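You operate a simulated robot arm through the tools that you are given. There is no shell and no other tool. Be economical: measure what you need, move in short steps, check, and stop when the job is done.

Carry out the task below with a simulated robot arm. There is one attempt and no reset: what you move stays moved.

TASK
Put the clear cup on the top of the service cabinet. Put the red bin from the top of the check bench on the shelf under the check bench. Open the lower drawer. Do these in any order. Set down upright: clear cup.

It is judged by the outcome, as a careful person would: the job done as asked, and still so three seconds after it is handed in. It fails if anything else is knocked over, pushed out of place, dropped, spilled or broken.

THE ROBOT
A 7-joint arm with a fingered hand on a trunk, on a base that drives. Base frame: it is fixed to the floor where the robot stands at the start and does not move with it; the origin is under the middle of the robot, x ahead of it, y to its left, z up. Units: m, degrees, N and s.
Its first joint turns from -166.0 to 166.0 degrees. Places, roughly: lower drawer [0.7, -2.3, 0.5]; red bin [0.75, 1.25, 1]; shelf under the check bench [0.2, 1.4, 0.2]; top of the service cabinet (52x19 cm) [0.96, -1.82, 0.8]. Payload 4.7 kg.
Tool frame: the origin (TCP) lies between the finger pads and is the grasp point; the fingertips stand 0.036 m ahead of it; z points along the fingers, y is the line along which they close. Largest opening 0.12 m; the body of the gripper starts 0.042 m behind the TCP. The gripper is a hand of 5 fingers: y runs from the thumb to the fingers, the wrist lies at [-0.018, -0.122, -0.21] in the tool frame, and closing takes about 1.5 s.
Orientation is told as [roll, pitch, yaw] about the base's x, y, z axes, in that order, counted from this pose: with the fingers straight down and the wrist toward the robot, the tool's x, y and z point along [0, 1, 0], [1, 0, 0] and [0, 0, -1] of the base frame.

THE INTERFACE
- The arm moves only by the tool nudge_tool. Its argument "plan" is a list of rows, each an object (a shift or turn left out is 0, a gripper value left out holds the last) with "delta_pos": the shift along the tool's x, y, z in m, a list of three; "angular": the turn, a rotation vector about the tool's x, y, z in rad, a list of three. In form: [{"delta_pos": [dx, dy, dz], "angular": [ax, ay, az]}, ...]. A call has 1 to 12 rows; each row shifts and turns the commanded pose from where the row before left it, along the tool's axes as they then stand. "hand" is the finger opening in m, from 0 to 0.12, set as the call begins (left out, the last holds). Rows are played at 5 a second. More than 0.05 m and 8.6 degrees between two rows, or a gripper value outside its range, and nothing of the call is played. A pose out of reach is approached as far as the arm can. The call stops where the force on the tool passes 40 N (or 10 N more than at its start, if that is more) or the arm is blocked; 0.2 s more then pass. The fingers move at their own pace (about 0.045 m/s each) and stop on an object; they squeeze with about 27 N. The grip force told is the motor's: it shows also when the fingers shut on nothing. Time passes only in rows, and 0.2 s behind the last, so rows that do not move let the fingers close. It gives the time, the measured TCP pose, the force on the tool (base axes), the opening and the grip force at its end, in the units of the frame above (readings bear some noise), with the torque about the TCP (base axes, N m) and any sound that the robot's microphone picked up.
- Cameras (640 x 400 px; columns grow to the right, rows downward): "scene" is now at [-0.2398, 0.1246, 1.2508]; the picture's right is [0.49, -0.87, 0.00], its down [-0.26, -0.15, -0.95] and it looks along [0.83, 0.46, -0.30] (base axes); focal length 270 px, centre (320, 200). "wrist" rides on the gripper at [0.073, -0.091, -0.143] in the tool frame; the picture's right is [-0.80, 0.28, -0.53], its down [-0.53, -0.73, 0.42] and it looks along [-0.27, 0.62, 0.74] (tool axes); focal length 234 px, centre (320, 200). There is no depth. A picture from a camera that has moved, and an enlarged one, comes with that camera's place and axes in the base frame and with its lens. The place of the scene camera against the robot may be out by one fixed shift of up to 0.018 m in any direction.
- capture(camera): a new picture of that camera. The clock stands still meanwhile.
- roll_base(legs): drives the robot by 1 to 6 legs, each [ahead, turn to the left] in m and degrees, along the robot's own axes; the way and the turn of a leg run together, so that a leg with both is an arc; at most 1.5 m and 180 degrees a leg. The arm and the cameras ride along, it lands a little off, and it stops where it bumps. It gives what a move gives.
- set_grasp(shape): the hand has 5 fingers and takes this shape, open, in about a second: jaw (thumb against the fingers, like two jaws); tri (thumb and two fingers); tip (a fingertip pinch); poke (one finger out to press); point (the index stretched); flat (the hand flat); cup (the hand cupped); fist (a fist). The gripper value then closes the fingers along that shape, each until it touches; the sizes above hold for jaw. It gives what a move gives, with no picture.
- turn_head(pan, tilt): turns the head with the scene camera to pan (to the left, within 143 degrees either way) and tilt (down, from -29 to 69), counted from straight ahead of the robot. It gives what a move gives.
- inspect(camera, box): a new picture of the part [left, top, right, bottom] of that camera's present view, enlarged. The clock stands still meanwhile.
- hand_in(): hands the job in; it is judged then, once.

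Go step by step. Nothing tells you exact positions but the pictures and the camera data: compare them with the known pose of the tool, close in by small moves and look again before you grip or let go. The budget is 165 turns and 128 pictures, counting those below and the enlarged ones. Unless the task says otherwise, let go and move clear before handing in, and close with one line.

The tools are called as a command line: name --argument value ..., lists and objects as JSON in quotes. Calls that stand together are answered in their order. nudge_tool: Moves the arm, as the interface text tells. Its arguments: {"type":"object","properties":{"plan":{"type":"array"},"hand":{"type":"number"}},"required":["plan"]} The other tools are called the same way: set_grasp (shape) gives the hand a shape; roll_base (legs) drives the base; turn_head (pan, tilt) turns the head that bears the scene camera; capture (camera) takes a picture; inspect (camera, box) takes an enlarged picture of a part of a camera's view; hand_in () hands the job in.

At the start:

```text
clock: 0.0
eef_pos: [0.5488, 0.4315, 1.1805]
tool_rot: [-0.1, -0.1, 0.0]
wrist_force: [-0.1, 0.2, 0.4]
ft_torque: [0.0, 0.01, 0.03]
width: 0.1195
grasp_force: 0.0
shape: jaw
robot x, y, heading: [0.0026, 0.0, 0.0]
head pan, tilt: [29.0, 17.5]
```

scene: 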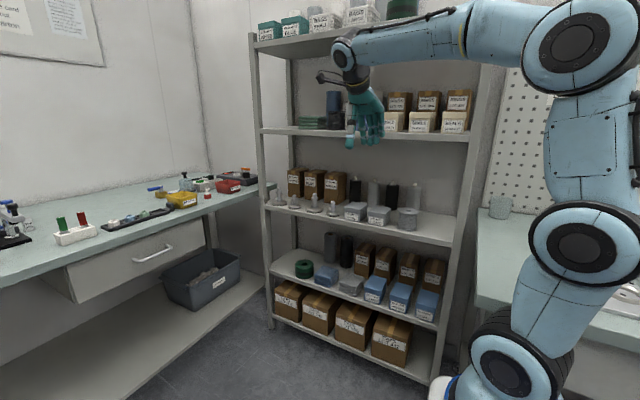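
wrist: 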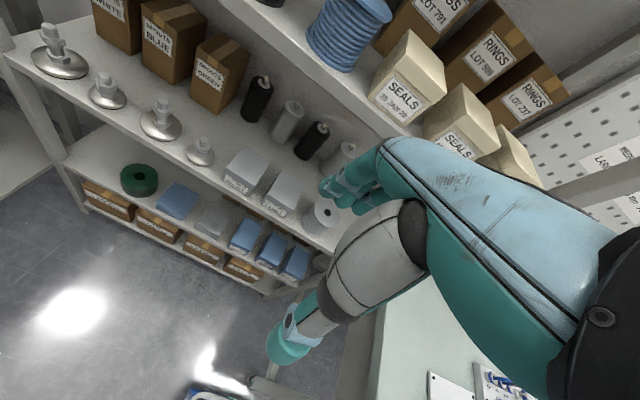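

I see the check bench on the left with a red bin near its far end, and a rack ahead. I'll look around for the cup, cabinet and drawer.

inspect --camera "scene" --box '[100, 140, 300, 265]'

turn_head --pan -60 --tilt 20

capture --camera "scene"

```text
3.20 times, centred on (200, 202) of scene
camera zoom: at [-0.2398, 0.1246, 1.2508], right [0.49, -0.87, 0.0], down [-0.26, -0.15, -0.95], along [0.83, 0.46, -0.3], focal length 865 px, centre (704, 192)
```

zoom: 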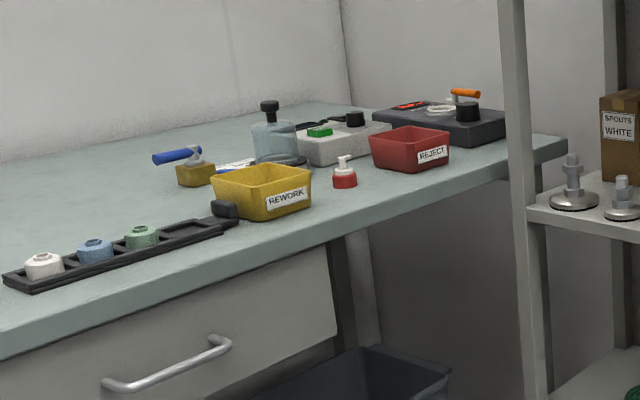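

```text
clock: 1.6
eef_pos: [0.5479, 0.4319, 1.1801]
tool_rot: [0.0, -0.1, 0.1]
wrist_force: [-0.3, -1.3, 0.7]
ft_torque: [-0.02, 0.02, -0.04]
width: 0.1198
grasp_force: 0.0
shape: jaw
robot x, y, heading: [-0.0031, -0.0019, 0.1]
head pan, tilt: [-60.0, 20.0]
```

```text
124 pictures are left
camera scene: at [-0.2748, -0.0013, 1.2468], right [-0.87, -0.5, 0.0], down [-0.17, 0.3, -0.94], along [0.47, -0.81, -0.34], focal length 270 px, centre (320, 200)
```

scene: 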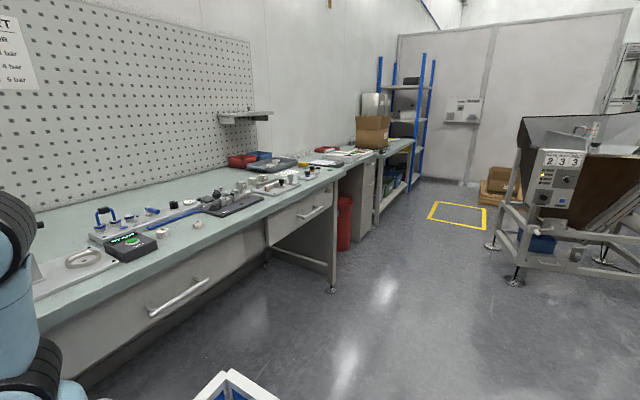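

The main bench runs along the wall to the right, with the service cabinet beyond its end. I'll zoom on these and look straight ahead for the cup.

inspect --camera "scene" --box '[210, 80, 450, 240]'

inspect --camera "scene" --box '[40, 150, 340, 320]'

turn_head --pan -10 --tilt 25

capture --camera "scene"

```text
2.50 times, centred on (330, 160) of scene
camera zoom: at [-0.2748, -0.0013, 1.2468], right [-0.87, -0.5, 0.0], down [-0.17, 0.3, -0.94], along [0.47, -0.81, -0.34], focal length 676 px, centre (295, 300)
```

zoom: 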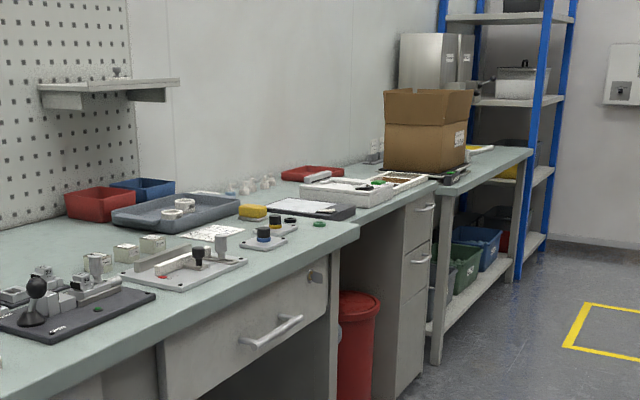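

```text
2.13 times, centred on (190, 235) of scene
camera zoom: at [-0.2748, -0.0013, 1.2468], right [-0.87, -0.5, 0.0], down [-0.17, 0.3, -0.94], along [0.47, -0.81, -0.34], focal length 577 px, centre (597, 125)
```

zoom: 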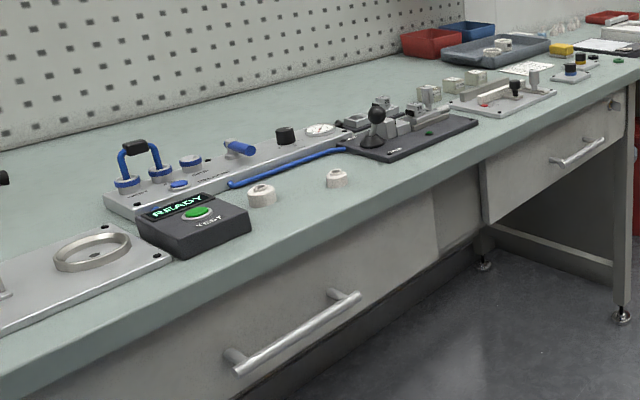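

```text
clock: 2.8
eef_pos: [0.5486, 0.4325, 1.1791]
tool_rot: [-0.1, 0.0, 0.0]
wrist_force: [0.7, -1.1, -0.1]
ft_torque: [-0.04, 0.01, 0.01]
width: 0.1196
grasp_force: 0.1
shape: jaw
robot x, y, heading: [0.0037, 0.0018, 0.0]
head pan, tilt: [-10.0, 25.0]
```

```text
121 pictures are left
camera scene: at [-0.2307, 0.0632, 1.2387], right [-0.17, -0.98, 0.0], down [-0.42, 0.07, -0.91], along [0.89, -0.16, -0.42], focal length 270 px, centre (320, 200)
```

scene: 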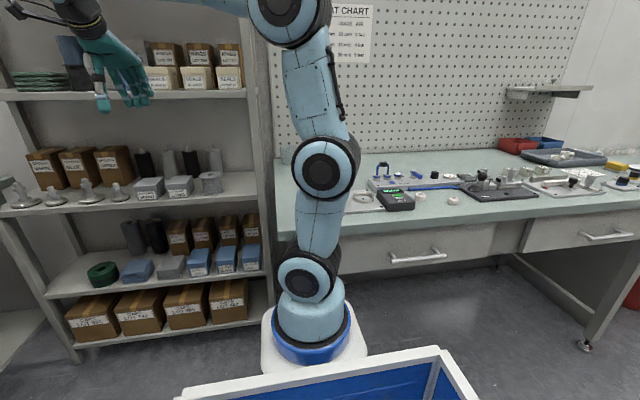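

A grey, possibly clear, cup stands at the left end of the main bench near the rack, partly hidden by the arm. I'll zoom in and look at the base too.

inspect --camera "scene" --box '[250, 110, 460, 240]'

turn_head --pan 29 --tilt 17.5

inspect --camera "scene" --box '[460, 150, 640, 262]'

turn_head --pan 0 --tilt 65

capture --camera "scene"

turn_head --pan 75 --tilt 25

capture --camera "scene"

```text
3.05 times, centred on (355, 175) of scene
camera zoom: at [-0.2307, 0.0632, 1.2387], right [-0.17, -0.98, 0.0], down [-0.42, 0.07, -0.91], along [0.89, -0.16, -0.42], focal length 824 px, centre (213, 276)
```

zoom: 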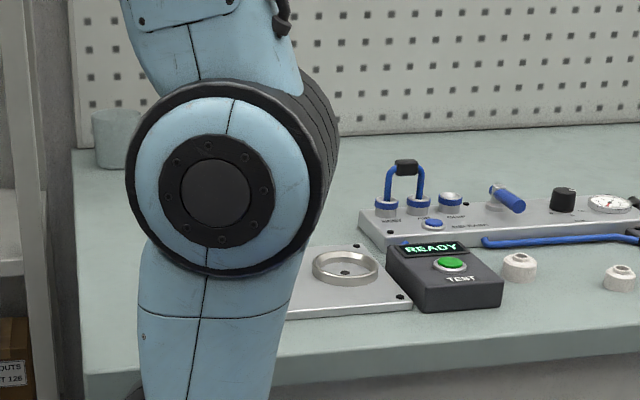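

```text
clock: 3.9
eef_pos: [0.5492, 0.433, 1.1813]
tool_rot: [0.0, 0.0, 0.1]
wrist_force: [0.0, 0.0, 1.4]
ft_torque: [0.03, -0.01, -0.02]
width: 0.1196
grasp_force: 0.1
shape: jaw
robot x, y, heading: [0.0016, -0.0005, -0.1]
head pan, tilt: [29.0, 17.5]
```

```text
3.56 times, centred on (550, 206) of scene
camera zoom: at [-0.2397, 0.1245, 1.2508], right [0.48, -0.88, 0.0], down [-0.26, -0.15, -0.95], along [0.83, 0.46, -0.3], focal length 961 px, centre (-498, 179)
```

zoom: 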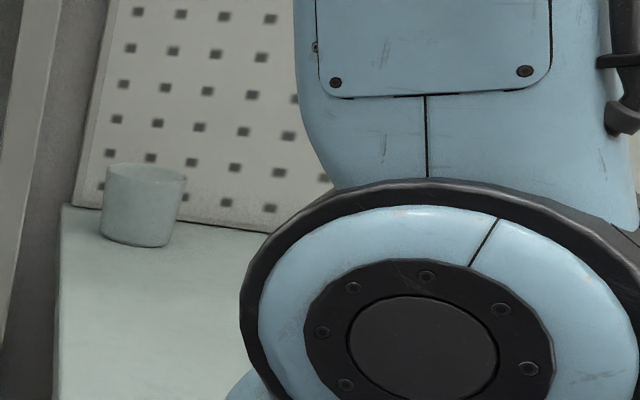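

```text
clock: 5.0
eef_pos: [0.5491, 0.4325, 1.1805]
tool_rot: [0.0, 0.0, 0.0]
wrist_force: [0.5, 0.2, 0.4]
ft_torque: [-0.02, -0.02, -0.04]
width: 0.1196
grasp_force: 0.1
shape: jaw
robot x, y, heading: [0.0019, -0.0019, 0.1]
head pan, tilt: [0.0, 65.0]
```

```text
118 pictures are left
camera scene: at [-0.2607, 0.0793, 1.1831], right [0.0, -1.0, 0.0], down [-0.91, 0.0, -0.42], along [0.42, 0.0, -0.91], focal length 270 px, centre (320, 200)
```

scene: 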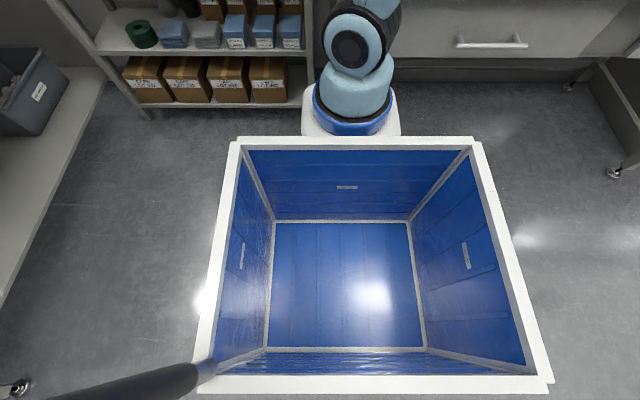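

```text
clock: 6.5
eef_pos: [0.5491, 0.4321, 1.1803]
tool_rot: [-0.1, 0.0, 0.0]
wrist_force: [0.7, -0.5, 0.2]
ft_torque: [0.03, -0.03, 0.01]
width: 0.1198
grasp_force: 0.1
shape: jaw
robot x, y, heading: [0.0014, -0.0012, -0.0]
head pan, tilt: [75.0, 25.0]
```

```text
117 pictures are left
camera scene: at [-0.2975, 0.1683, 1.2386], right [0.97, -0.26, 0.0], down [-0.11, -0.41, -0.91], along [0.24, 0.88, -0.42], focal length 270 px, centre (320, 200)
```

scene: 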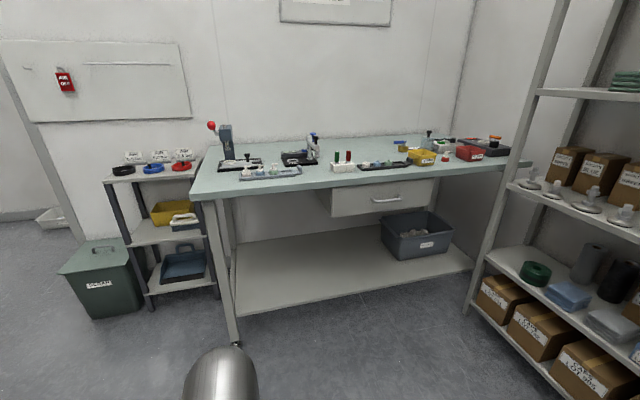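

The cup seems to stand near (1.0, 0.0) on the main bench. I'll bring the hand over in front of it to view it with the wrist camera.

nudge_tool --plan '[{"delta_pos": [-0.048, 0, 0]}, {"delta_pos": [-0.048, 0, 0]}, {"delta_pos": [-0.048, 0, 0]}, {"delta_pos": [-0.048, 0, 0]}, {"delta_pos": [-0.048, 0, 0]}, {"delta_pos": [-0.048, 0.03, 0]}, {"delta_pos": [-0.048, 0.04, 0]}, {"delta_pos": [-0.046, 0.04, 0]}, {"delta_pos": [0, 0.04, 0]}]'

capture --camera "wrist"

turn_head --pan 20 --tilt 20

capture --camera "scene"

```text
refused: row 6 steps farther than a row can; nothing moved
```

```text
116 pictures are left
camera wrist: at [0.4574, 0.5045, 1.3239], right [0.28, -0.8, 0.53], down [-0.73, -0.53, -0.42], along [0.62, -0.27, -0.74], focal length 234 px, centre (320, 200)
```

wrist: 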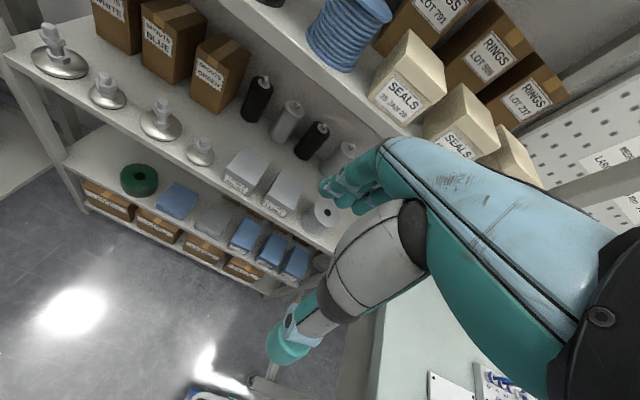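

```text
clock: 7.7
eef_pos: [0.5487, 0.432, 1.1795]
tool_rot: [0.0, 0.0, 0.0]
wrist_force: [0.0, 0.5, -0.7]
ft_torque: [0.04, 0.02, -0.02]
width: 0.1195
grasp_force: 0.1
shape: jaw
robot x, y, heading: [-0.0017, -0.0032, -0.1]
head pan, tilt: [20.0, 20.0]
```

```text
115 pictures are left
camera scene: at [-0.2339, 0.1112, 1.2467], right [0.34, -0.94, 0.0], down [-0.32, -0.12, -0.94], along [0.88, 0.32, -0.34], focal length 270 px, centre (320, 200)
```

scene: 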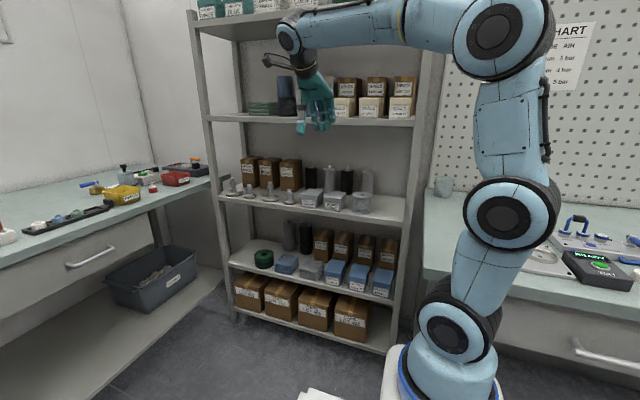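

The row limit is 0.05 m total; I'll retry with smaller rows.

nudge_tool --plan '[{"delta_pos": [-0.048, 0, 0]}, {"delta_pos": [-0.048, 0, 0]}, {"delta_pos": [-0.048, 0, 0]}, {"delta_pos": [-0.048, 0, 0]}, {"delta_pos": [-0.048, 0, 0]}, {"delta_pos": [-0.048, 0, 0]}, {"delta_pos": [-0.048, 0, 0]}, {"delta_pos": [-0.04, 0.02, 0]}, {"delta_pos": [0, 0.04, 0]}, {"delta_pos": [0, 0.04, 0]}, {"delta_pos": [0, 0.04, 0]}]'

capture --camera "wrist"

capture --camera "scene"

```text
clock: 10.1
eef_pos: [0.6875, 0.0541, 1.1794]
tool_rot: [0.0, 0.0, 0.0]
wrist_force: [-0.2, 0.2, -0.3]
ft_torque: [0.03, -0.05, -0.01]
width: 0.1199
grasp_force: 0.0
shape: jaw
robot x, y, heading: [0.0009, 0.0009, -0.1]
head pan, tilt: [20.0, 20.0]
```

```text
114 pictures are left
camera wrist: at [0.596, 0.1279, 1.3234], right [0.28, -0.8, 0.53], down [-0.73, -0.53, -0.43], along [0.62, -0.27, -0.74], focal length 234 px, centre (320, 200)
```

wrist: 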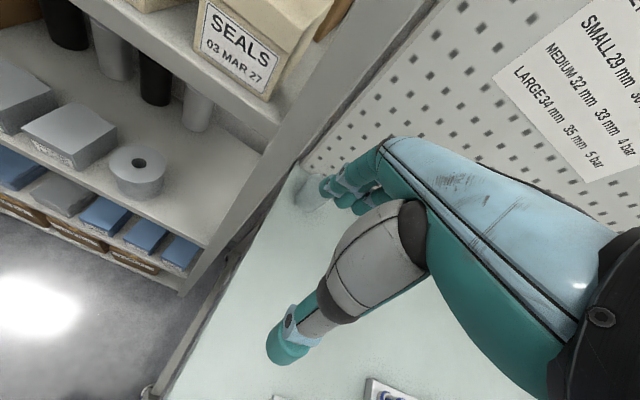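

```text
113 pictures are left
camera scene: at [-0.2343, 0.1111, 1.2467], right [0.34, -0.94, 0.0], down [-0.32, -0.12, -0.94], along [0.88, 0.32, -0.34], focal length 270 px, centre (320, 200)
```

scene: 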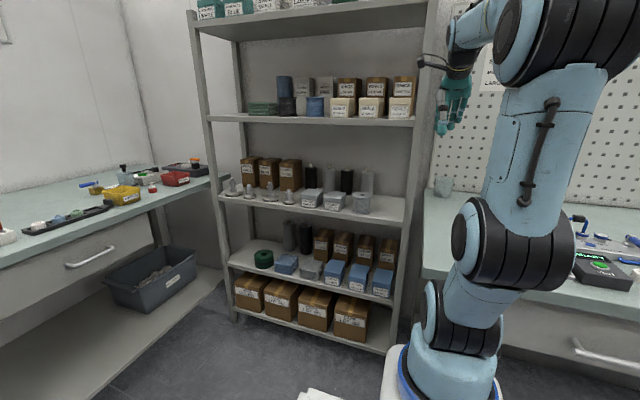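

The cup is at about (0.93, -0.005), bench height about 0.88. I'll move the hand closer to look between the fingers.

nudge_tool --plan '[{"delta_pos": [-0.015, 0.04, 0]}, {"delta_pos": [-0.015, 0.04, 0]}, {"delta_pos": [-0.02, 0.03, 0]}]'

capture --camera "wrist"

inspect --camera "scene" --box '[380, 60, 500, 220]'

```text
clock: 10.9
eef_pos: [0.7983, 0.0067, 1.1808]
tool_rot: [0.0, -0.2, 0.0]
wrist_force: [0.0, 0.6, 1.0]
ft_torque: [-0.01, -0.03, 0.03]
width: 0.1197
grasp_force: 0.1
shape: jaw
robot x, y, heading: [0.0001, -0.0009, -0.0]
head pan, tilt: [20.0, 20.0]
```

```text
112 pictures are left
camera wrist: at [0.7074, 0.079, 1.324], right [0.28, -0.8, 0.53], down [-0.73, -0.53, -0.43], along [0.62, -0.27, -0.74], focal length 234 px, centre (320, 200)
```

wrist: 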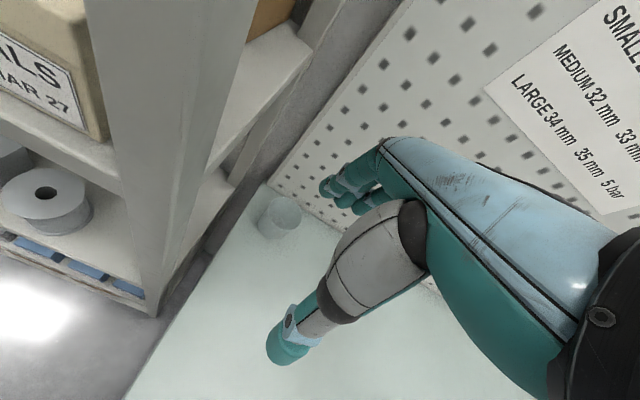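

```text
2.50 times, centred on (440, 140) of scene
camera zoom: at [-0.2342, 0.1111, 1.2467], right [0.34, -0.94, 0.0], down [-0.32, -0.12, -0.94], along [0.88, 0.32, -0.34], focal length 676 px, centre (20, 350)
```

zoom: 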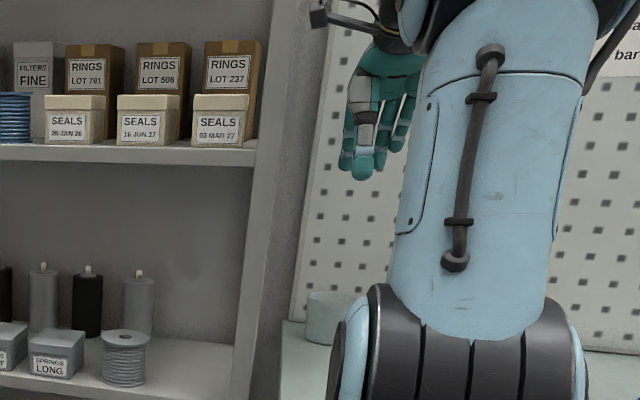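

The cup is near (0.95, 0.0), close to the pegboard and the rack. I'll turn the hand 90° so it closes along y, with the wrist away from the rack.

nudge_tool --plan '[{"delta_pos": [-0.01, 0, 0], "angular": [0, 0, -0.1428]}, {"angular": [0, 0, -0.1428]}, {"angular": [0, 0, -0.1428]}, {"angular": [0, 0, -0.1428]}, {"angular": [0, 0, -0.1428]}, {"angular": [0, 0, -0.1428]}, {"angular": [0, 0, -0.1428]}, {"angular": [0, 0, -0.1428]}, {"angular": [0, 0, -0.1428]}, {"angular": [0, 0, -0.1428]}, {"angular": [0, 0, -0.1428]}]'

nudge_tool --plan '[{"delta_pos": [-0.045, -0.01, 0]}, {"delta_pos": [-0.045, -0.02, 0]}, {"delta_pos": [-0.045, -0.02, 0]}]'

capture --camera "wrist"

capture --camera "scene"

```text
clock: 13.3
eef_pos: [0.7996, -0.0031, 1.1821]
tool_rot: [0.1, 0.0, 90.2]
wrist_force: [-0.3, 0.4, 0.0]
ft_torque: [-0.04, -0.02, 0.02]
width: 0.1197
grasp_force: 0.0
shape: jaw
robot x, y, heading: [-0.0029, 0.0028, -0.3]
head pan, tilt: [20.0, 20.0]
```

```text
clock: 14.1
eef_pos: [0.9337, -0.0525, 1.1788]
tool_rot: [0.2, 0.1, 90.0]
wrist_force: [0.2, 0.6, -0.6]
ft_torque: [0.01, 0.04, 0.01]
width: 0.1196
grasp_force: 0.0
shape: jaw
robot x, y, heading: [-0.0004, -0.0017, -0.1]
head pan, tilt: [20.0, 20.0]
```

```text
110 pictures are left
camera wrist: at [0.8611, -0.145, 1.3229], right [0.81, 0.28, 0.52], down [0.53, -0.73, -0.43], along [0.26, 0.62, -0.74], focal length 234 px, centre (320, 200)
```

wrist: 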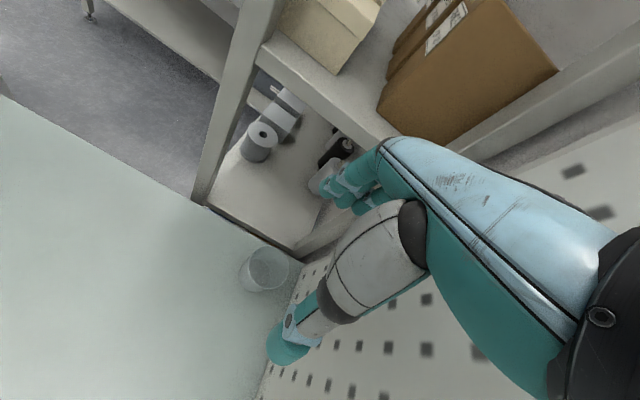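

```text
109 pictures are left
camera scene: at [-0.2337, 0.1109, 1.2469], right [0.34, -0.94, 0.0], down [-0.32, -0.12, -0.94], along [0.88, 0.32, -0.34], focal length 270 px, centre (320, 200)
```

scene: 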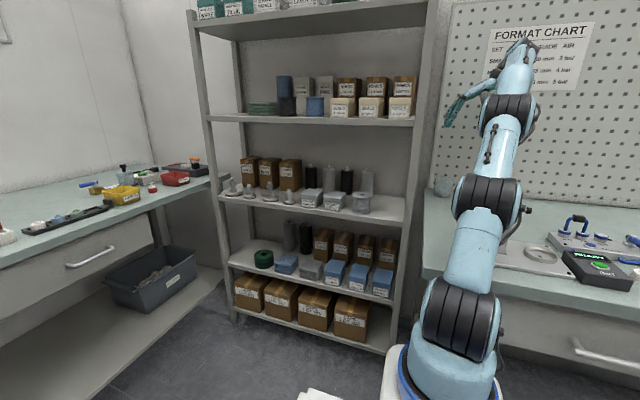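

The cup is in clear view now; zooming to measure it.

inspect --camera "wrist" --box '[180, 180, 340, 300]'

inspect --camera "scene" --box '[400, 140, 500, 210]'

```text
3.33 times, centred on (260, 240) of wrist
camera zoom: at [0.8611, -0.145, 1.3229], right [0.81, 0.28, 0.52], down [0.53, -0.73, -0.43], along [0.26, 0.62, -0.74], focal length 781 px, centre (520, 67)
```

zoom: 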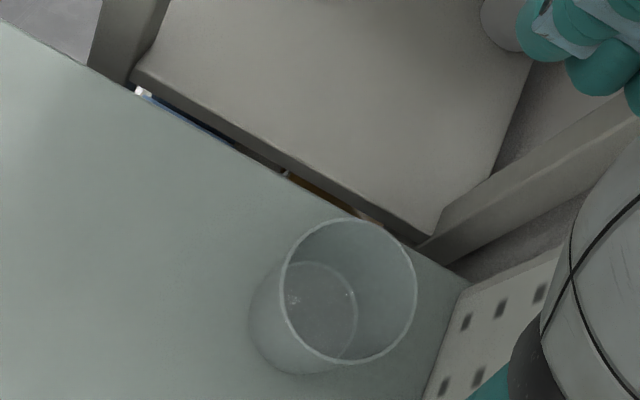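

```text
5.71 times, centred on (450, 175) of scene
camera zoom: at [-0.2337, 0.1109, 1.2469], right [0.34, -0.94, 0.0], down [-0.32, -0.12, -0.94], along [0.88, 0.32, -0.34], focal length 1545 px, centre (-423, 343)
```

zoom: 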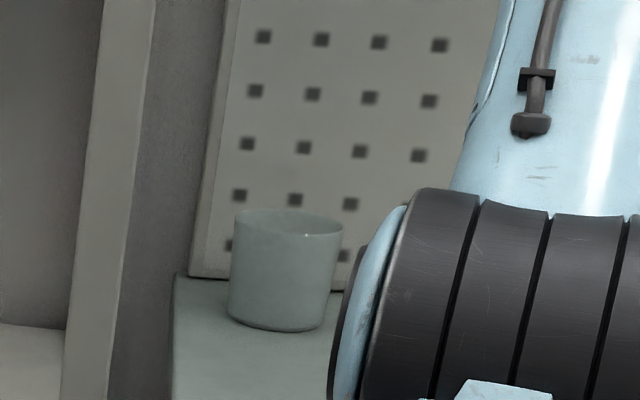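

Cup rim is about (0.951, -0.012, 0.95), diameter 0.07, bench at 0.883. I'll center above it and lower partway, then check.

nudge_tool --plan '[{"delta_pos": [-0.017, 0.038, 0]}, {"delta_pos": [0, 0, 0.045]}, {"delta_pos": [0, 0, 0.045]}, {"delta_pos": [0, 0, 0.04]}]' --hand 0.12

capture --camera "wrist"

inspect --camera "scene" --box '[380, 100, 540, 210]'

```text
clock: 15.1
eef_pos: [0.9499, -0.0138, 1.0503]
tool_rot: [-0.1, 0.0, 89.9]
wrist_force: [-0.5, 0.5, -0.1]
ft_torque: [-0.08, -0.02, 0.02]
width: 0.1197
grasp_force: 0.1
shape: jaw
robot x, y, heading: [-0.0029, 0.0028, -0.2]
head pan, tilt: [20.0, 20.0]
```

```text
106 pictures are left
camera wrist: at [0.8763, -0.1056, 1.1941], right [0.8, 0.28, 0.53], down [0.53, -0.73, -0.42], along [0.27, 0.62, -0.74], focal length 234 px, centre (320, 200)
```

wrist: 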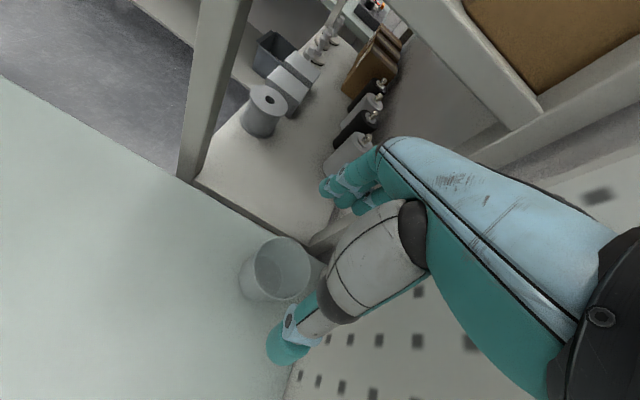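

```text
3.64 times, centred on (460, 155) of scene
camera zoom: at [-0.234, 0.111, 1.2467], right [0.34, -0.94, 0.0], down [-0.32, -0.12, -0.94], along [0.88, 0.32, -0.34], focal length 983 px, centre (-189, 364)
```

zoom: 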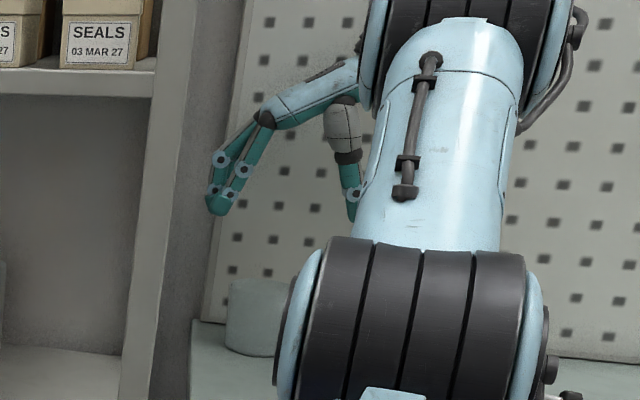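

Alignment confirmed by triangulation (cup at 0.951, -0.013, rim 0.953). Descending to grip height.

nudge_tool --plan '[{"delta_pos": [0, 0, 0.03]}, {"delta_pos": [0, 0, 0.03]}, {"delta_pos": [0, 0, 0.03]}, {"delta_pos": [0, 0, 0.022]}]'

capture --camera "wrist"

inspect --camera "scene" --box '[380, 120, 540, 220]'

```text
clock: 16.1
eef_pos: [0.9498, -0.0157, 0.9369]
tool_rot: [0.0, 0.0, 90.0]
wrist_force: [-0.8, 0.5, -0.2]
ft_torque: [0.02, -0.02, 0.0]
width: 0.1197
grasp_force: 0.1
shape: jaw
robot x, y, heading: [0.0034, 0.0021, 0.1]
head pan, tilt: [20.0, 20.0]
```

```text
104 pictures are left
camera wrist: at [0.8775, -0.1075, 1.0817], right [0.8, 0.28, 0.53], down [0.53, -0.73, -0.42], along [0.27, 0.62, -0.74], focal length 234 px, centre (320, 200)
```

wrist: 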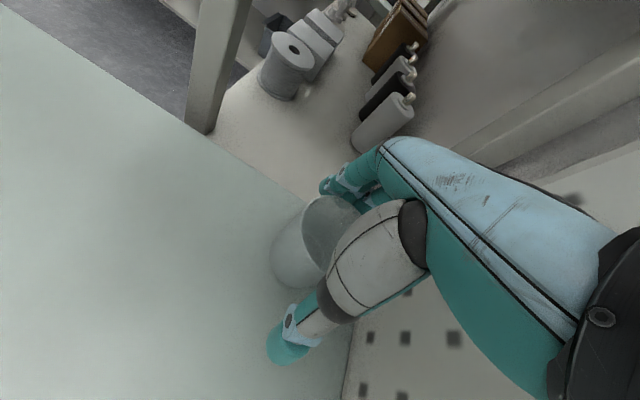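

```text
4.00 times, centred on (460, 170) of scene
camera zoom: at [-0.234, 0.111, 1.2467], right [0.34, -0.94, 0.0], down [-0.32, -0.12, -0.94], along [0.88, 0.32, -0.34], focal length 1081 px, centre (-240, 320)
```

zoom: 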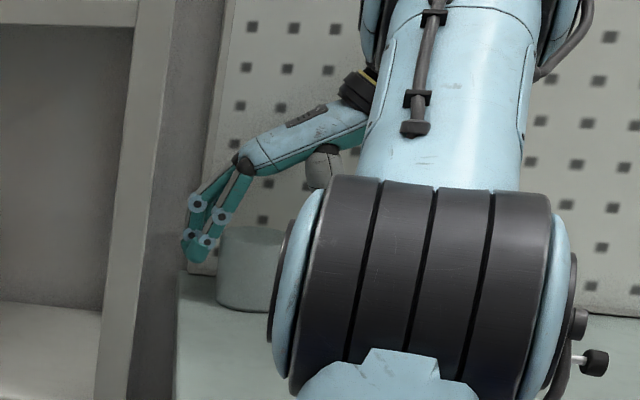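

The hand straddles the cup. Closing gently on it.

nudge_tool --plan '[{"delta_pos": [0, 0, 0.008]}, {}, {}, {}, {}, {}, {}, {}, {}]' --hand 0.05

capture --camera "wrist"

```text
clock: 18.1
eef_pos: [0.9502, -0.0157, 0.9298]
tool_rot: [0.0, -0.1, 90.1]
wrist_force: [0.7, -0.1, 0.4]
ft_torque: [0.0, -0.02, 0.01]
width: 0.0615
grasp_force: 26.5
shape: jaw
robot x, y, heading: [0.0012, -0.0011, -0.0]
head pan, tilt: [20.0, 20.0]
```

```text
102 pictures are left
camera wrist: at [0.8778, -0.1074, 1.0734], right [0.8, 0.28, 0.53], down [0.53, -0.73, -0.42], along [0.27, 0.62, -0.74], focal length 234 px, centre (320, 200)
```

wrist: 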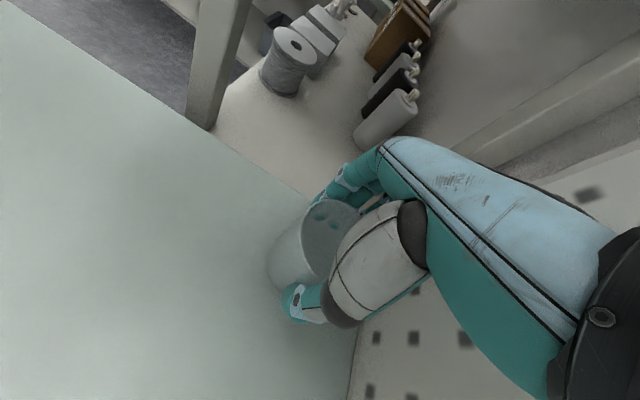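

Gripped at 0.0615 m with 26.5 N. Lifting it straight up and pulling back.

nudge_tool --plan '[{"delta_pos": [0, 0, -0.02]}, {"delta_pos": [0, -0.01, -0.04]}, {"delta_pos": [0, -0.01, -0.045]}, {"delta_pos": [0, -0.01, -0.045]}, {"delta_pos": [0, 0, -0.045]}, {"delta_pos": [0.03, 0, -0.035]}, {"delta_pos": [0.045, 0, 0]}, {"delta_pos": [0.045, 0, 0]}, {"delta_pos": [0.045, 0, 0]}, {"delta_pos": [0.045, 0, 0]}]'

capture --camera "wrist"

turn_head --pan -75 --tilt 35

capture --camera "scene"

```text
clock: 20.3
eef_pos: [0.7401, -0.0466, 1.1582]
tool_rot: [0.1, 0.0, 90.0]
wrist_force: [0.8, 1.1, -2.5]
ft_torque: [0.07, 0.12, 0.01]
width: 0.0612
grasp_force: 26.8
shape: jaw
robot x, y, heading: [-0.0004, -0.0005, -0.1]
head pan, tilt: [20.0, 20.0]
```

```text
101 pictures are left
camera wrist: at [0.6676, -0.1382, 1.302], right [0.81, 0.28, 0.52], down [0.53, -0.73, -0.43], along [0.26, 0.62, -0.74], focal length 234 px, centre (320, 200)
```

wrist: 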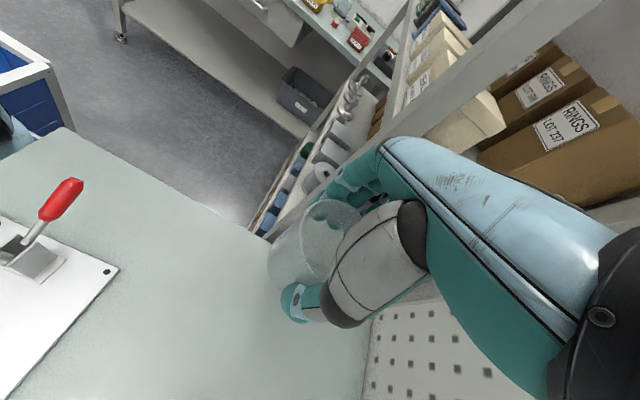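

```text
clock: 22.0
eef_pos: [0.7393, -0.0471, 1.1597]
tool_rot: [0.0, 0.0, 90.0]
wrist_force: [-0.5, 0.8, 0.1]
ft_torque: [0.02, 0.02, -0.05]
width: 0.0613
grasp_force: 26.5
shape: jaw
robot x, y, heading: [-0.002, 0.0001, -0.0]
head pan, tilt: [-75.0, 35.0]
```

```text
100 pictures are left
camera scene: at [-0.2985, -0.0059, 1.2229], right [-0.97, -0.26, 0.0], down [-0.15, 0.55, -0.82], along [0.21, -0.79, -0.57], focal length 270 px, centre (320, 200)
```

scene: 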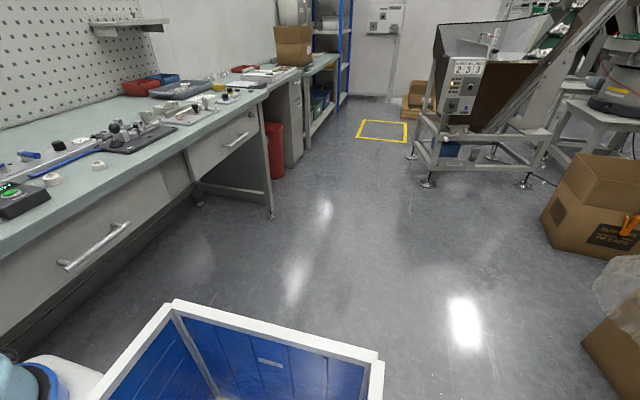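

The cup is held and clear. Before driving I'll tuck the arm in a bit and look behind the robot.

nudge_tool --plan '[{"delta_pos": [0.045, 0, 0]}, {"delta_pos": [0.045, 0, 0]}, {"delta_pos": [0.045, 0, 0]}, {"delta_pos": [0.045, 0, 0]}]'

turn_head --pan -140 --tilt 35

capture --camera "scene"

turn_head --pan 140 --tilt 35

capture --camera "scene"

```text
clock: 23.0
eef_pos: [0.5611, -0.0461, 1.1595]
tool_rot: [0.2, -0.1, 89.9]
wrist_force: [1.6, -0.6, -0.9]
ft_torque: [0.03, 0.06, -0.01]
width: 0.0614
grasp_force: 27.3
shape: jaw
robot x, y, heading: [-0.0006, 0.0011, 0.1]
head pan, tilt: [-75.0, 35.0]
```

```text
clock: 24.4
eef_pos: [0.561, -0.0453, 1.1607]
tool_rot: [0.0, 0.0, 90.1]
wrist_force: [0.2, -0.2, -0.8]
ft_torque: [-0.02, 0.02, 0.01]
width: 0.0612
grasp_force: 27.0
shape: jaw
robot x, y, heading: [-0.0018, 0.0015, 0.2]
head pan, tilt: [-140.0, 35.0]
```

```text
99 pictures are left
camera scene: at [-0.3888, 0.0225, 1.2229], right [-0.64, 0.77, 0.0], down [0.44, 0.37, -0.82], along [-0.63, -0.53, -0.57], focal length 270 px, centre (320, 200)
```

scene: 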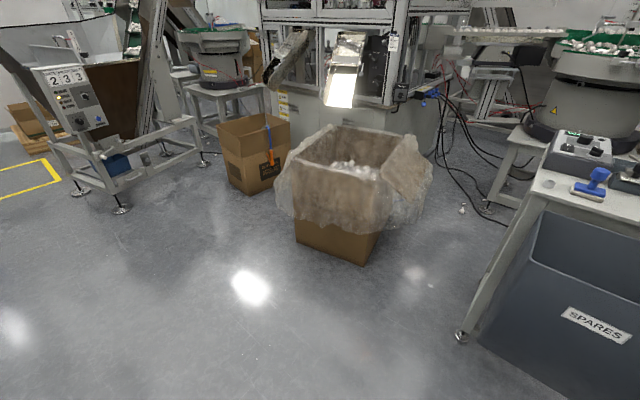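

```text
clock: 28.3
eef_pos: [0.5614, -0.0453, 1.1603]
tool_rot: [0.0, 0.1, 90.0]
wrist_force: [0.2, 0.5, -0.1]
ft_torque: [0.02, -0.02, -0.01]
width: 0.0614
grasp_force: 27.4
shape: jaw
robot x, y, heading: [-0.0001, -0.0, 0.2]
head pan, tilt: [140.0, 35.0]
```

```text
98 pictures are left
camera scene: at [-0.3888, 0.1358, 1.2229], right [0.64, 0.77, 0.0], down [0.44, -0.37, -0.82], along [-0.63, 0.53, -0.57], focal length 270 px, centre (320, 200)
```

scene: 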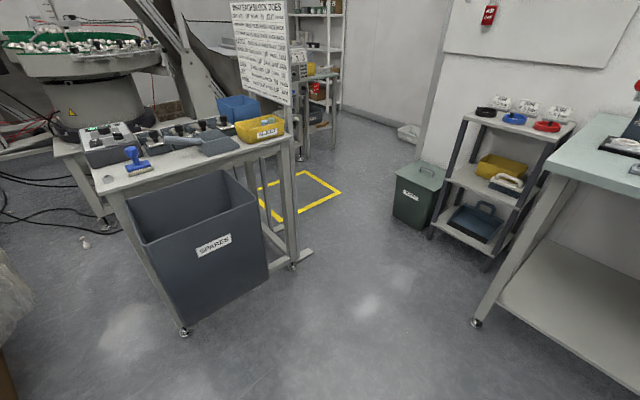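

Behind is clear for about 0.8 m. I'll back up a little, turn right, and drive along the bench toward the cabinet.

roll_base --legs '[[-0.12, 0], [0, -90], [1.2, 0]]'

turn_head --pan 30 --tilt 25

capture --camera "scene"

```text
clock: 38.9
eef_pos: [-0.1153, -1.7419, 1.1598]
tool_rot: [-0.1, 0.0, 2.0]
wrist_force: [1.2, -0.6, 0.6]
ft_torque: [0.0, 0.02, 0.0]
width: 0.0612
grasp_force: 27.2
shape: jaw
robot x, y, heading: [-0.0904, -1.1816, -88.1]
head pan, tilt: [140.0, 35.0]
```

```text
clock: 40.7
eef_pos: [-0.1161, -1.7418, 1.1609]
tool_rot: [0.0, 0.0, 1.9]
wrist_force: [0.4, 0.9, -0.8]
ft_torque: [-0.02, 0.03, 0.02]
width: 0.0607
grasp_force: 27.0
shape: jaw
robot x, y, heading: [-0.0897, -1.1809, -88.0]
head pan, tilt: [30.0, 25.0]
```

```text
97 pictures are left
camera scene: at [0.0368, -0.9264, 1.2387], right [-0.85, -0.53, 0.0], down [-0.22, 0.36, -0.91], along [0.48, -0.77, -0.42], focal length 270 px, centre (320, 200)
```

scene: 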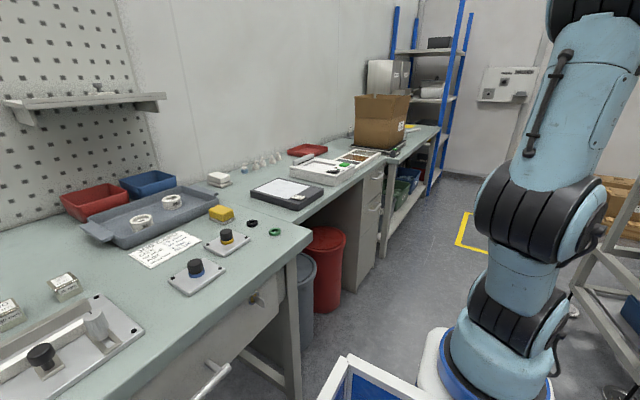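

The service counter lies beyond the bench end with a clipboard, white tray and small bottles on it. Zooming in for free space.

inspect --camera "scene" --box '[180, 100, 420, 250]'

inspect --camera "scene" --box '[200, 130, 340, 218]'

```text
2.67 times, centred on (300, 175) of scene
camera zoom: at [0.0368, -0.9264, 1.2387], right [-0.85, -0.53, 0.0], down [-0.22, 0.36, -0.91], along [0.48, -0.77, -0.42], focal length 721 px, centre (373, 267)
```

zoom: 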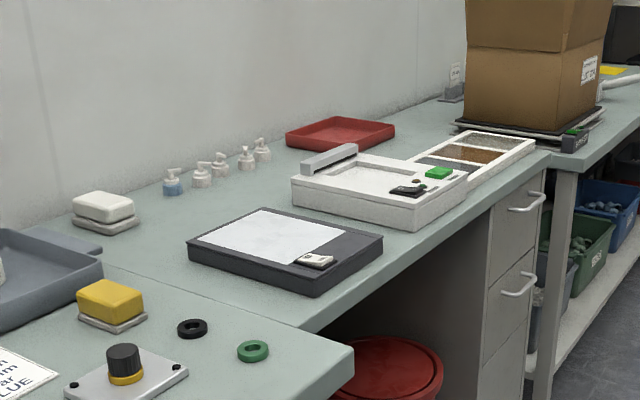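

```text
4.55 times, centred on (270, 174) of scene
camera zoom: at [0.0368, -0.9264, 1.2387], right [-0.85, -0.53, 0.0], down [-0.22, 0.36, -0.91], along [0.48, -0.77, -0.42], focal length 1229 px, centre (547, 318)
```

zoom: 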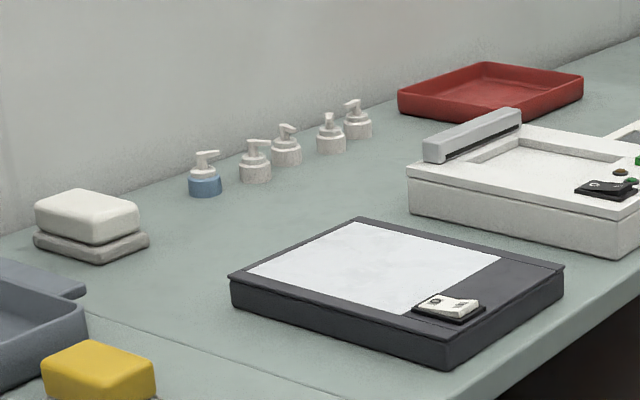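

Free space lies between the light box (back edge x≈0.775) and the pump bottles (x≈1.0). I'll drive further and turn to face the counter.

roll_base --legs '[[0.55, 0], [0, 88]]'

turn_head --pan -10 --tilt 25

capture --camera "scene"

capture --camera "wrist"

```text
clock: 47.6
eef_pos: [0.49, -1.7809, 1.1609]
tool_rot: [0.0, 0.0, 89.3]
wrist_force: [0.1, -0.1, -0.2]
ft_torque: [0.03, -0.01, 0.01]
width: 0.0611
grasp_force: 27.1
shape: jaw
robot x, y, heading: [-0.0703, -1.7307, -0.6]
head pan, tilt: [30.0, 25.0]
```

```text
clock: 48.7
eef_pos: [0.4914, -1.7815, 1.1611]
tool_rot: [0.0, 0.0, 89.3]
wrist_force: [0.1, -0.5, -0.1]
ft_torque: [-0.02, 0.01, 0.0]
width: 0.0609
grasp_force: 27.1
shape: jaw
robot x, y, heading: [-0.071, -1.7296, -0.7]
head pan, tilt: [-10.0, 25.0]
```

```text
94 pictures are left
camera scene: at [-0.2994, -1.6631, 1.2387], right [-0.18, -0.98, 0.0], down [-0.42, 0.08, -0.91], along [0.89, -0.17, -0.42], focal length 270 px, centre (320, 200)
```

scene: 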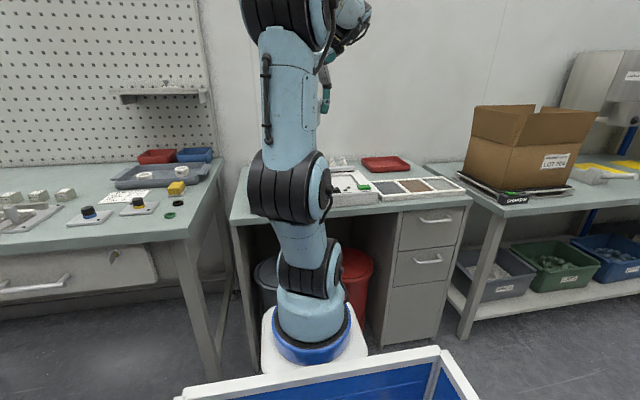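

```text
93 pictures are left
camera wrist: at [0.417, -1.8724, 1.3042], right [0.81, 0.27, 0.53], down [0.52, -0.74, -0.42], along [0.27, 0.62, -0.74], focal length 234 px, centre (320, 200)
```

wrist: 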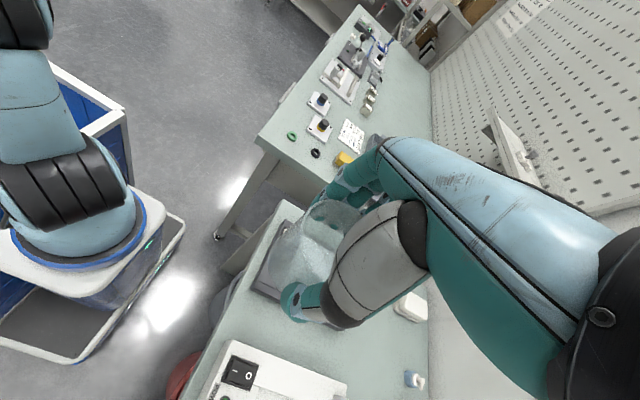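

Now facing the counter. I'll extend the cup over the free zone, still high, and look.

nudge_tool --plan '[{"delta_pos": [-0.048, 0, 0]}, {"delta_pos": [-0.048, 0, 0]}, {"delta_pos": [-0.048, 0, 0]}, {"delta_pos": [-0.048, 0, 0]}, {"delta_pos": [-0.048, 0, 0]}, {"delta_pos": [-0.048, 0, 0]}, {"delta_pos": [-0.048, -0.01, 0]}, {"delta_pos": [-0.048, -0.01, 0]}]'

capture --camera "wrist"

capture --camera "scene"

```text
clock: 50.5
eef_pos: [0.874, -1.8035, 1.1588]
tool_rot: [0.1, 0.0, 89.3]
wrist_force: [0.1, -0.2, 0.1]
ft_torque: [0.0, 0.02, 0.02]
width: 0.0609
grasp_force: 27.1
shape: jaw
robot x, y, heading: [-0.0734, -1.7294, -0.6]
head pan, tilt: [-10.0, 25.0]
```

```text
92 pictures are left
camera wrist: at [0.8006, -1.8957, 1.3032], right [0.81, 0.27, 0.52], down [0.52, -0.74, -0.43], along [0.27, 0.62, -0.74], focal length 234 px, centre (320, 200)
```

wrist: 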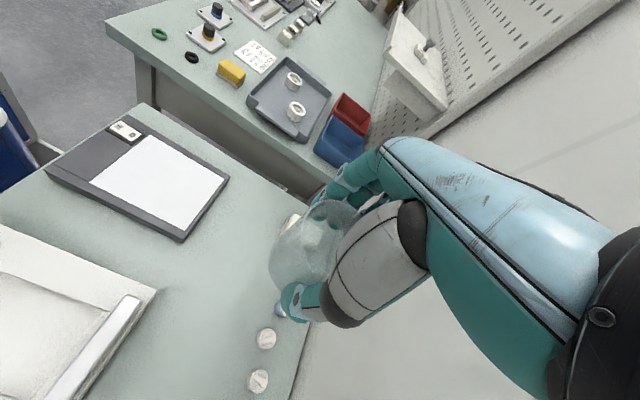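

```text
91 pictures are left
camera scene: at [-0.2992, -1.6633, 1.2387], right [-0.19, -0.98, 0.0], down [-0.42, 0.08, -0.91], along [0.89, -0.17, -0.42], focal length 270 px, centre (320, 200)
```

scene: 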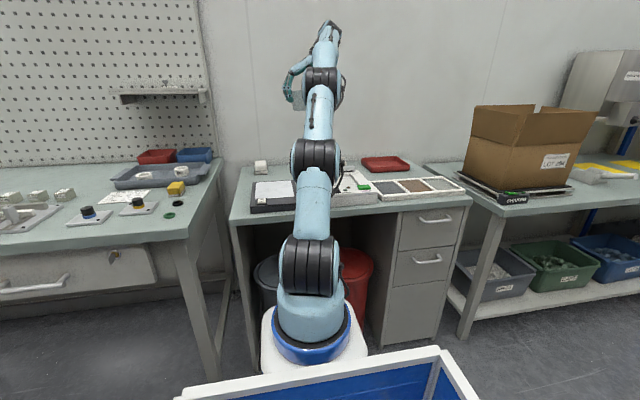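

The spot below the cup is free, ≥0.1 m from neighbours; counter top is about z 0.81. Lowering most of the way.

nudge_tool --plan '[{"delta_pos": [0, 0, 0.045]}, {"delta_pos": [0, 0, 0.045]}, {"delta_pos": [0, 0, 0.045]}, {"delta_pos": [0, 0, 0.045]}, {"delta_pos": [0, 0, 0.045]}, {"delta_pos": [0, 0, 0.03]}]'

capture --camera "wrist"

inspect --camera "scene" --box '[220, 90, 400, 210]'

```text
clock: 51.9
eef_pos: [0.875, -1.8074, 0.9061]
tool_rot: [-0.2, 0.0, 89.3]
wrist_force: [0.6, 0.5, 0.5]
ft_torque: [0.02, -0.04, -0.02]
width: 0.0611
grasp_force: 27.3
shape: jaw
robot x, y, heading: [-0.0695, -1.7274, -0.8]
head pan, tilt: [-10.0, 25.0]
```

```text
90 pictures are left
camera wrist: at [0.8018, -1.8983, 1.0496], right [0.81, 0.27, 0.53], down [0.52, -0.74, -0.42], along [0.27, 0.62, -0.74], focal length 234 px, centre (320, 200)
```

wrist: 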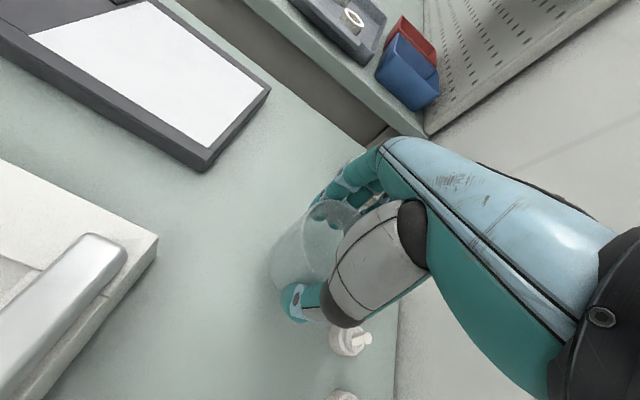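

```text
3.33 times, centred on (310, 150) of scene
camera zoom: at [-0.2996, -1.6632, 1.2386], right [-0.19, -0.98, 0.0], down [-0.42, 0.08, -0.91], along [0.89, -0.17, -0.42], focal length 901 px, centre (353, 367)
```

zoom: 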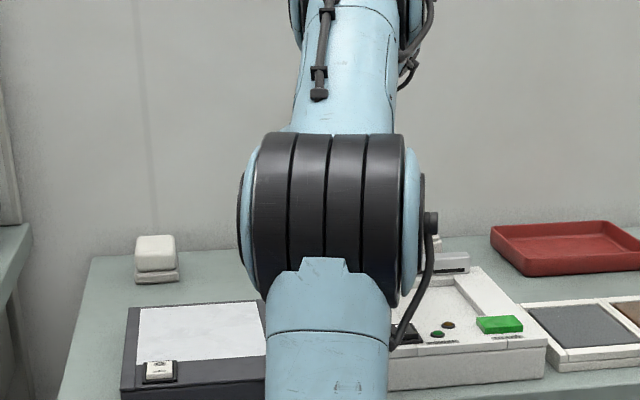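

Clear all around. Lowering slowly to touch.

nudge_tool --plan '[{"delta_pos": [0.01, 0, 0.015]}, {"delta_pos": [0, 0, 0.015]}, {"delta_pos": [0, 0, 0.008]}]'

nudge_tool --plan '[{"delta_pos": [0, 0, 0.004]}, {}]'

```text
clock: 52.7
eef_pos: [0.8649, -1.8071, 0.8674]
tool_rot: [0.0, 0.0, 89.3]
wrist_force: [-0.8, 0.1, 4.0]
ft_torque: [0.06, 0.01, 0.06]
width: 0.0609
grasp_force: 27.4
shape: jaw
robot x, y, heading: [-0.0719, -1.7296, -0.8]
head pan, tilt: [-10.0, 25.0]
```

```text
clock: 53.3
eef_pos: [0.8655, -1.8065, 0.8674]
tool_rot: [-0.3, -0.1, 89.3]
wrist_force: [-0.7, -2.4, 25.6]
ft_torque: [0.0, -0.04, 0.0]
width: 0.0614
grasp_force: 26.9
shape: jaw
robot x, y, heading: [-0.0688, -1.7303, -0.6]
head pan, tilt: [-10.0, 25.0]
```

The cup is touching the counter. Easing the pressure and releasing.

nudge_tool --plan '[{"delta_pos": [0, 0, -0.004]}, {}]'

nudge_tool --plan '[{}, {}, {}, {}, {}, {}]' --hand 0.115

capture --camera "wrist"

```text
clock: 53.9
eef_pos: [0.8637, -1.8072, 0.8668]
tool_rot: [0.0, -0.1, 89.3]
wrist_force: [2.3, -2.7, 13.4]
ft_torque: [-0.03, -0.11, 0.02]
width: 0.0615
grasp_force: 26.6
shape: jaw
robot x, y, heading: [-0.068, -1.7299, -0.4]
head pan, tilt: [-10.0, 25.0]
```

```text
clock: 55.3
eef_pos: [0.8645, -1.8063, 0.867]
tool_rot: [-0.1, 0.0, 89.3]
wrist_force: [0.5, -0.3, 0.9]
ft_torque: [0.02, 0.0, 0.0]
width: 0.1148
grasp_force: 0.1
shape: jaw
robot x, y, heading: [-0.0738, -1.7269, -0.8]
head pan, tilt: [-10.0, 25.0]
```

```text
88 pictures are left
camera wrist: at [0.7912, -1.8972, 1.0114], right [0.81, 0.27, 0.53], down [0.52, -0.74, -0.42], along [0.27, 0.62, -0.74], focal length 234 px, centre (320, 200)
```

wrist: 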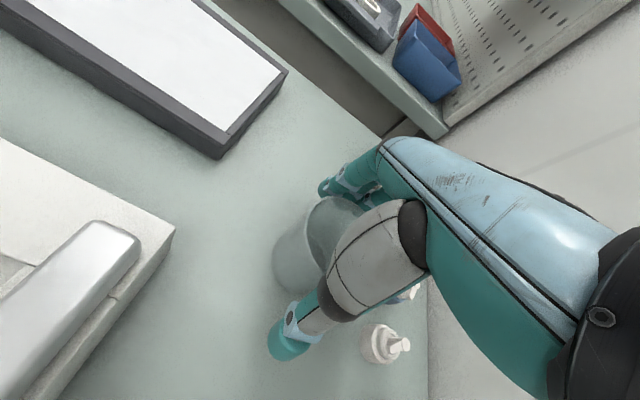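

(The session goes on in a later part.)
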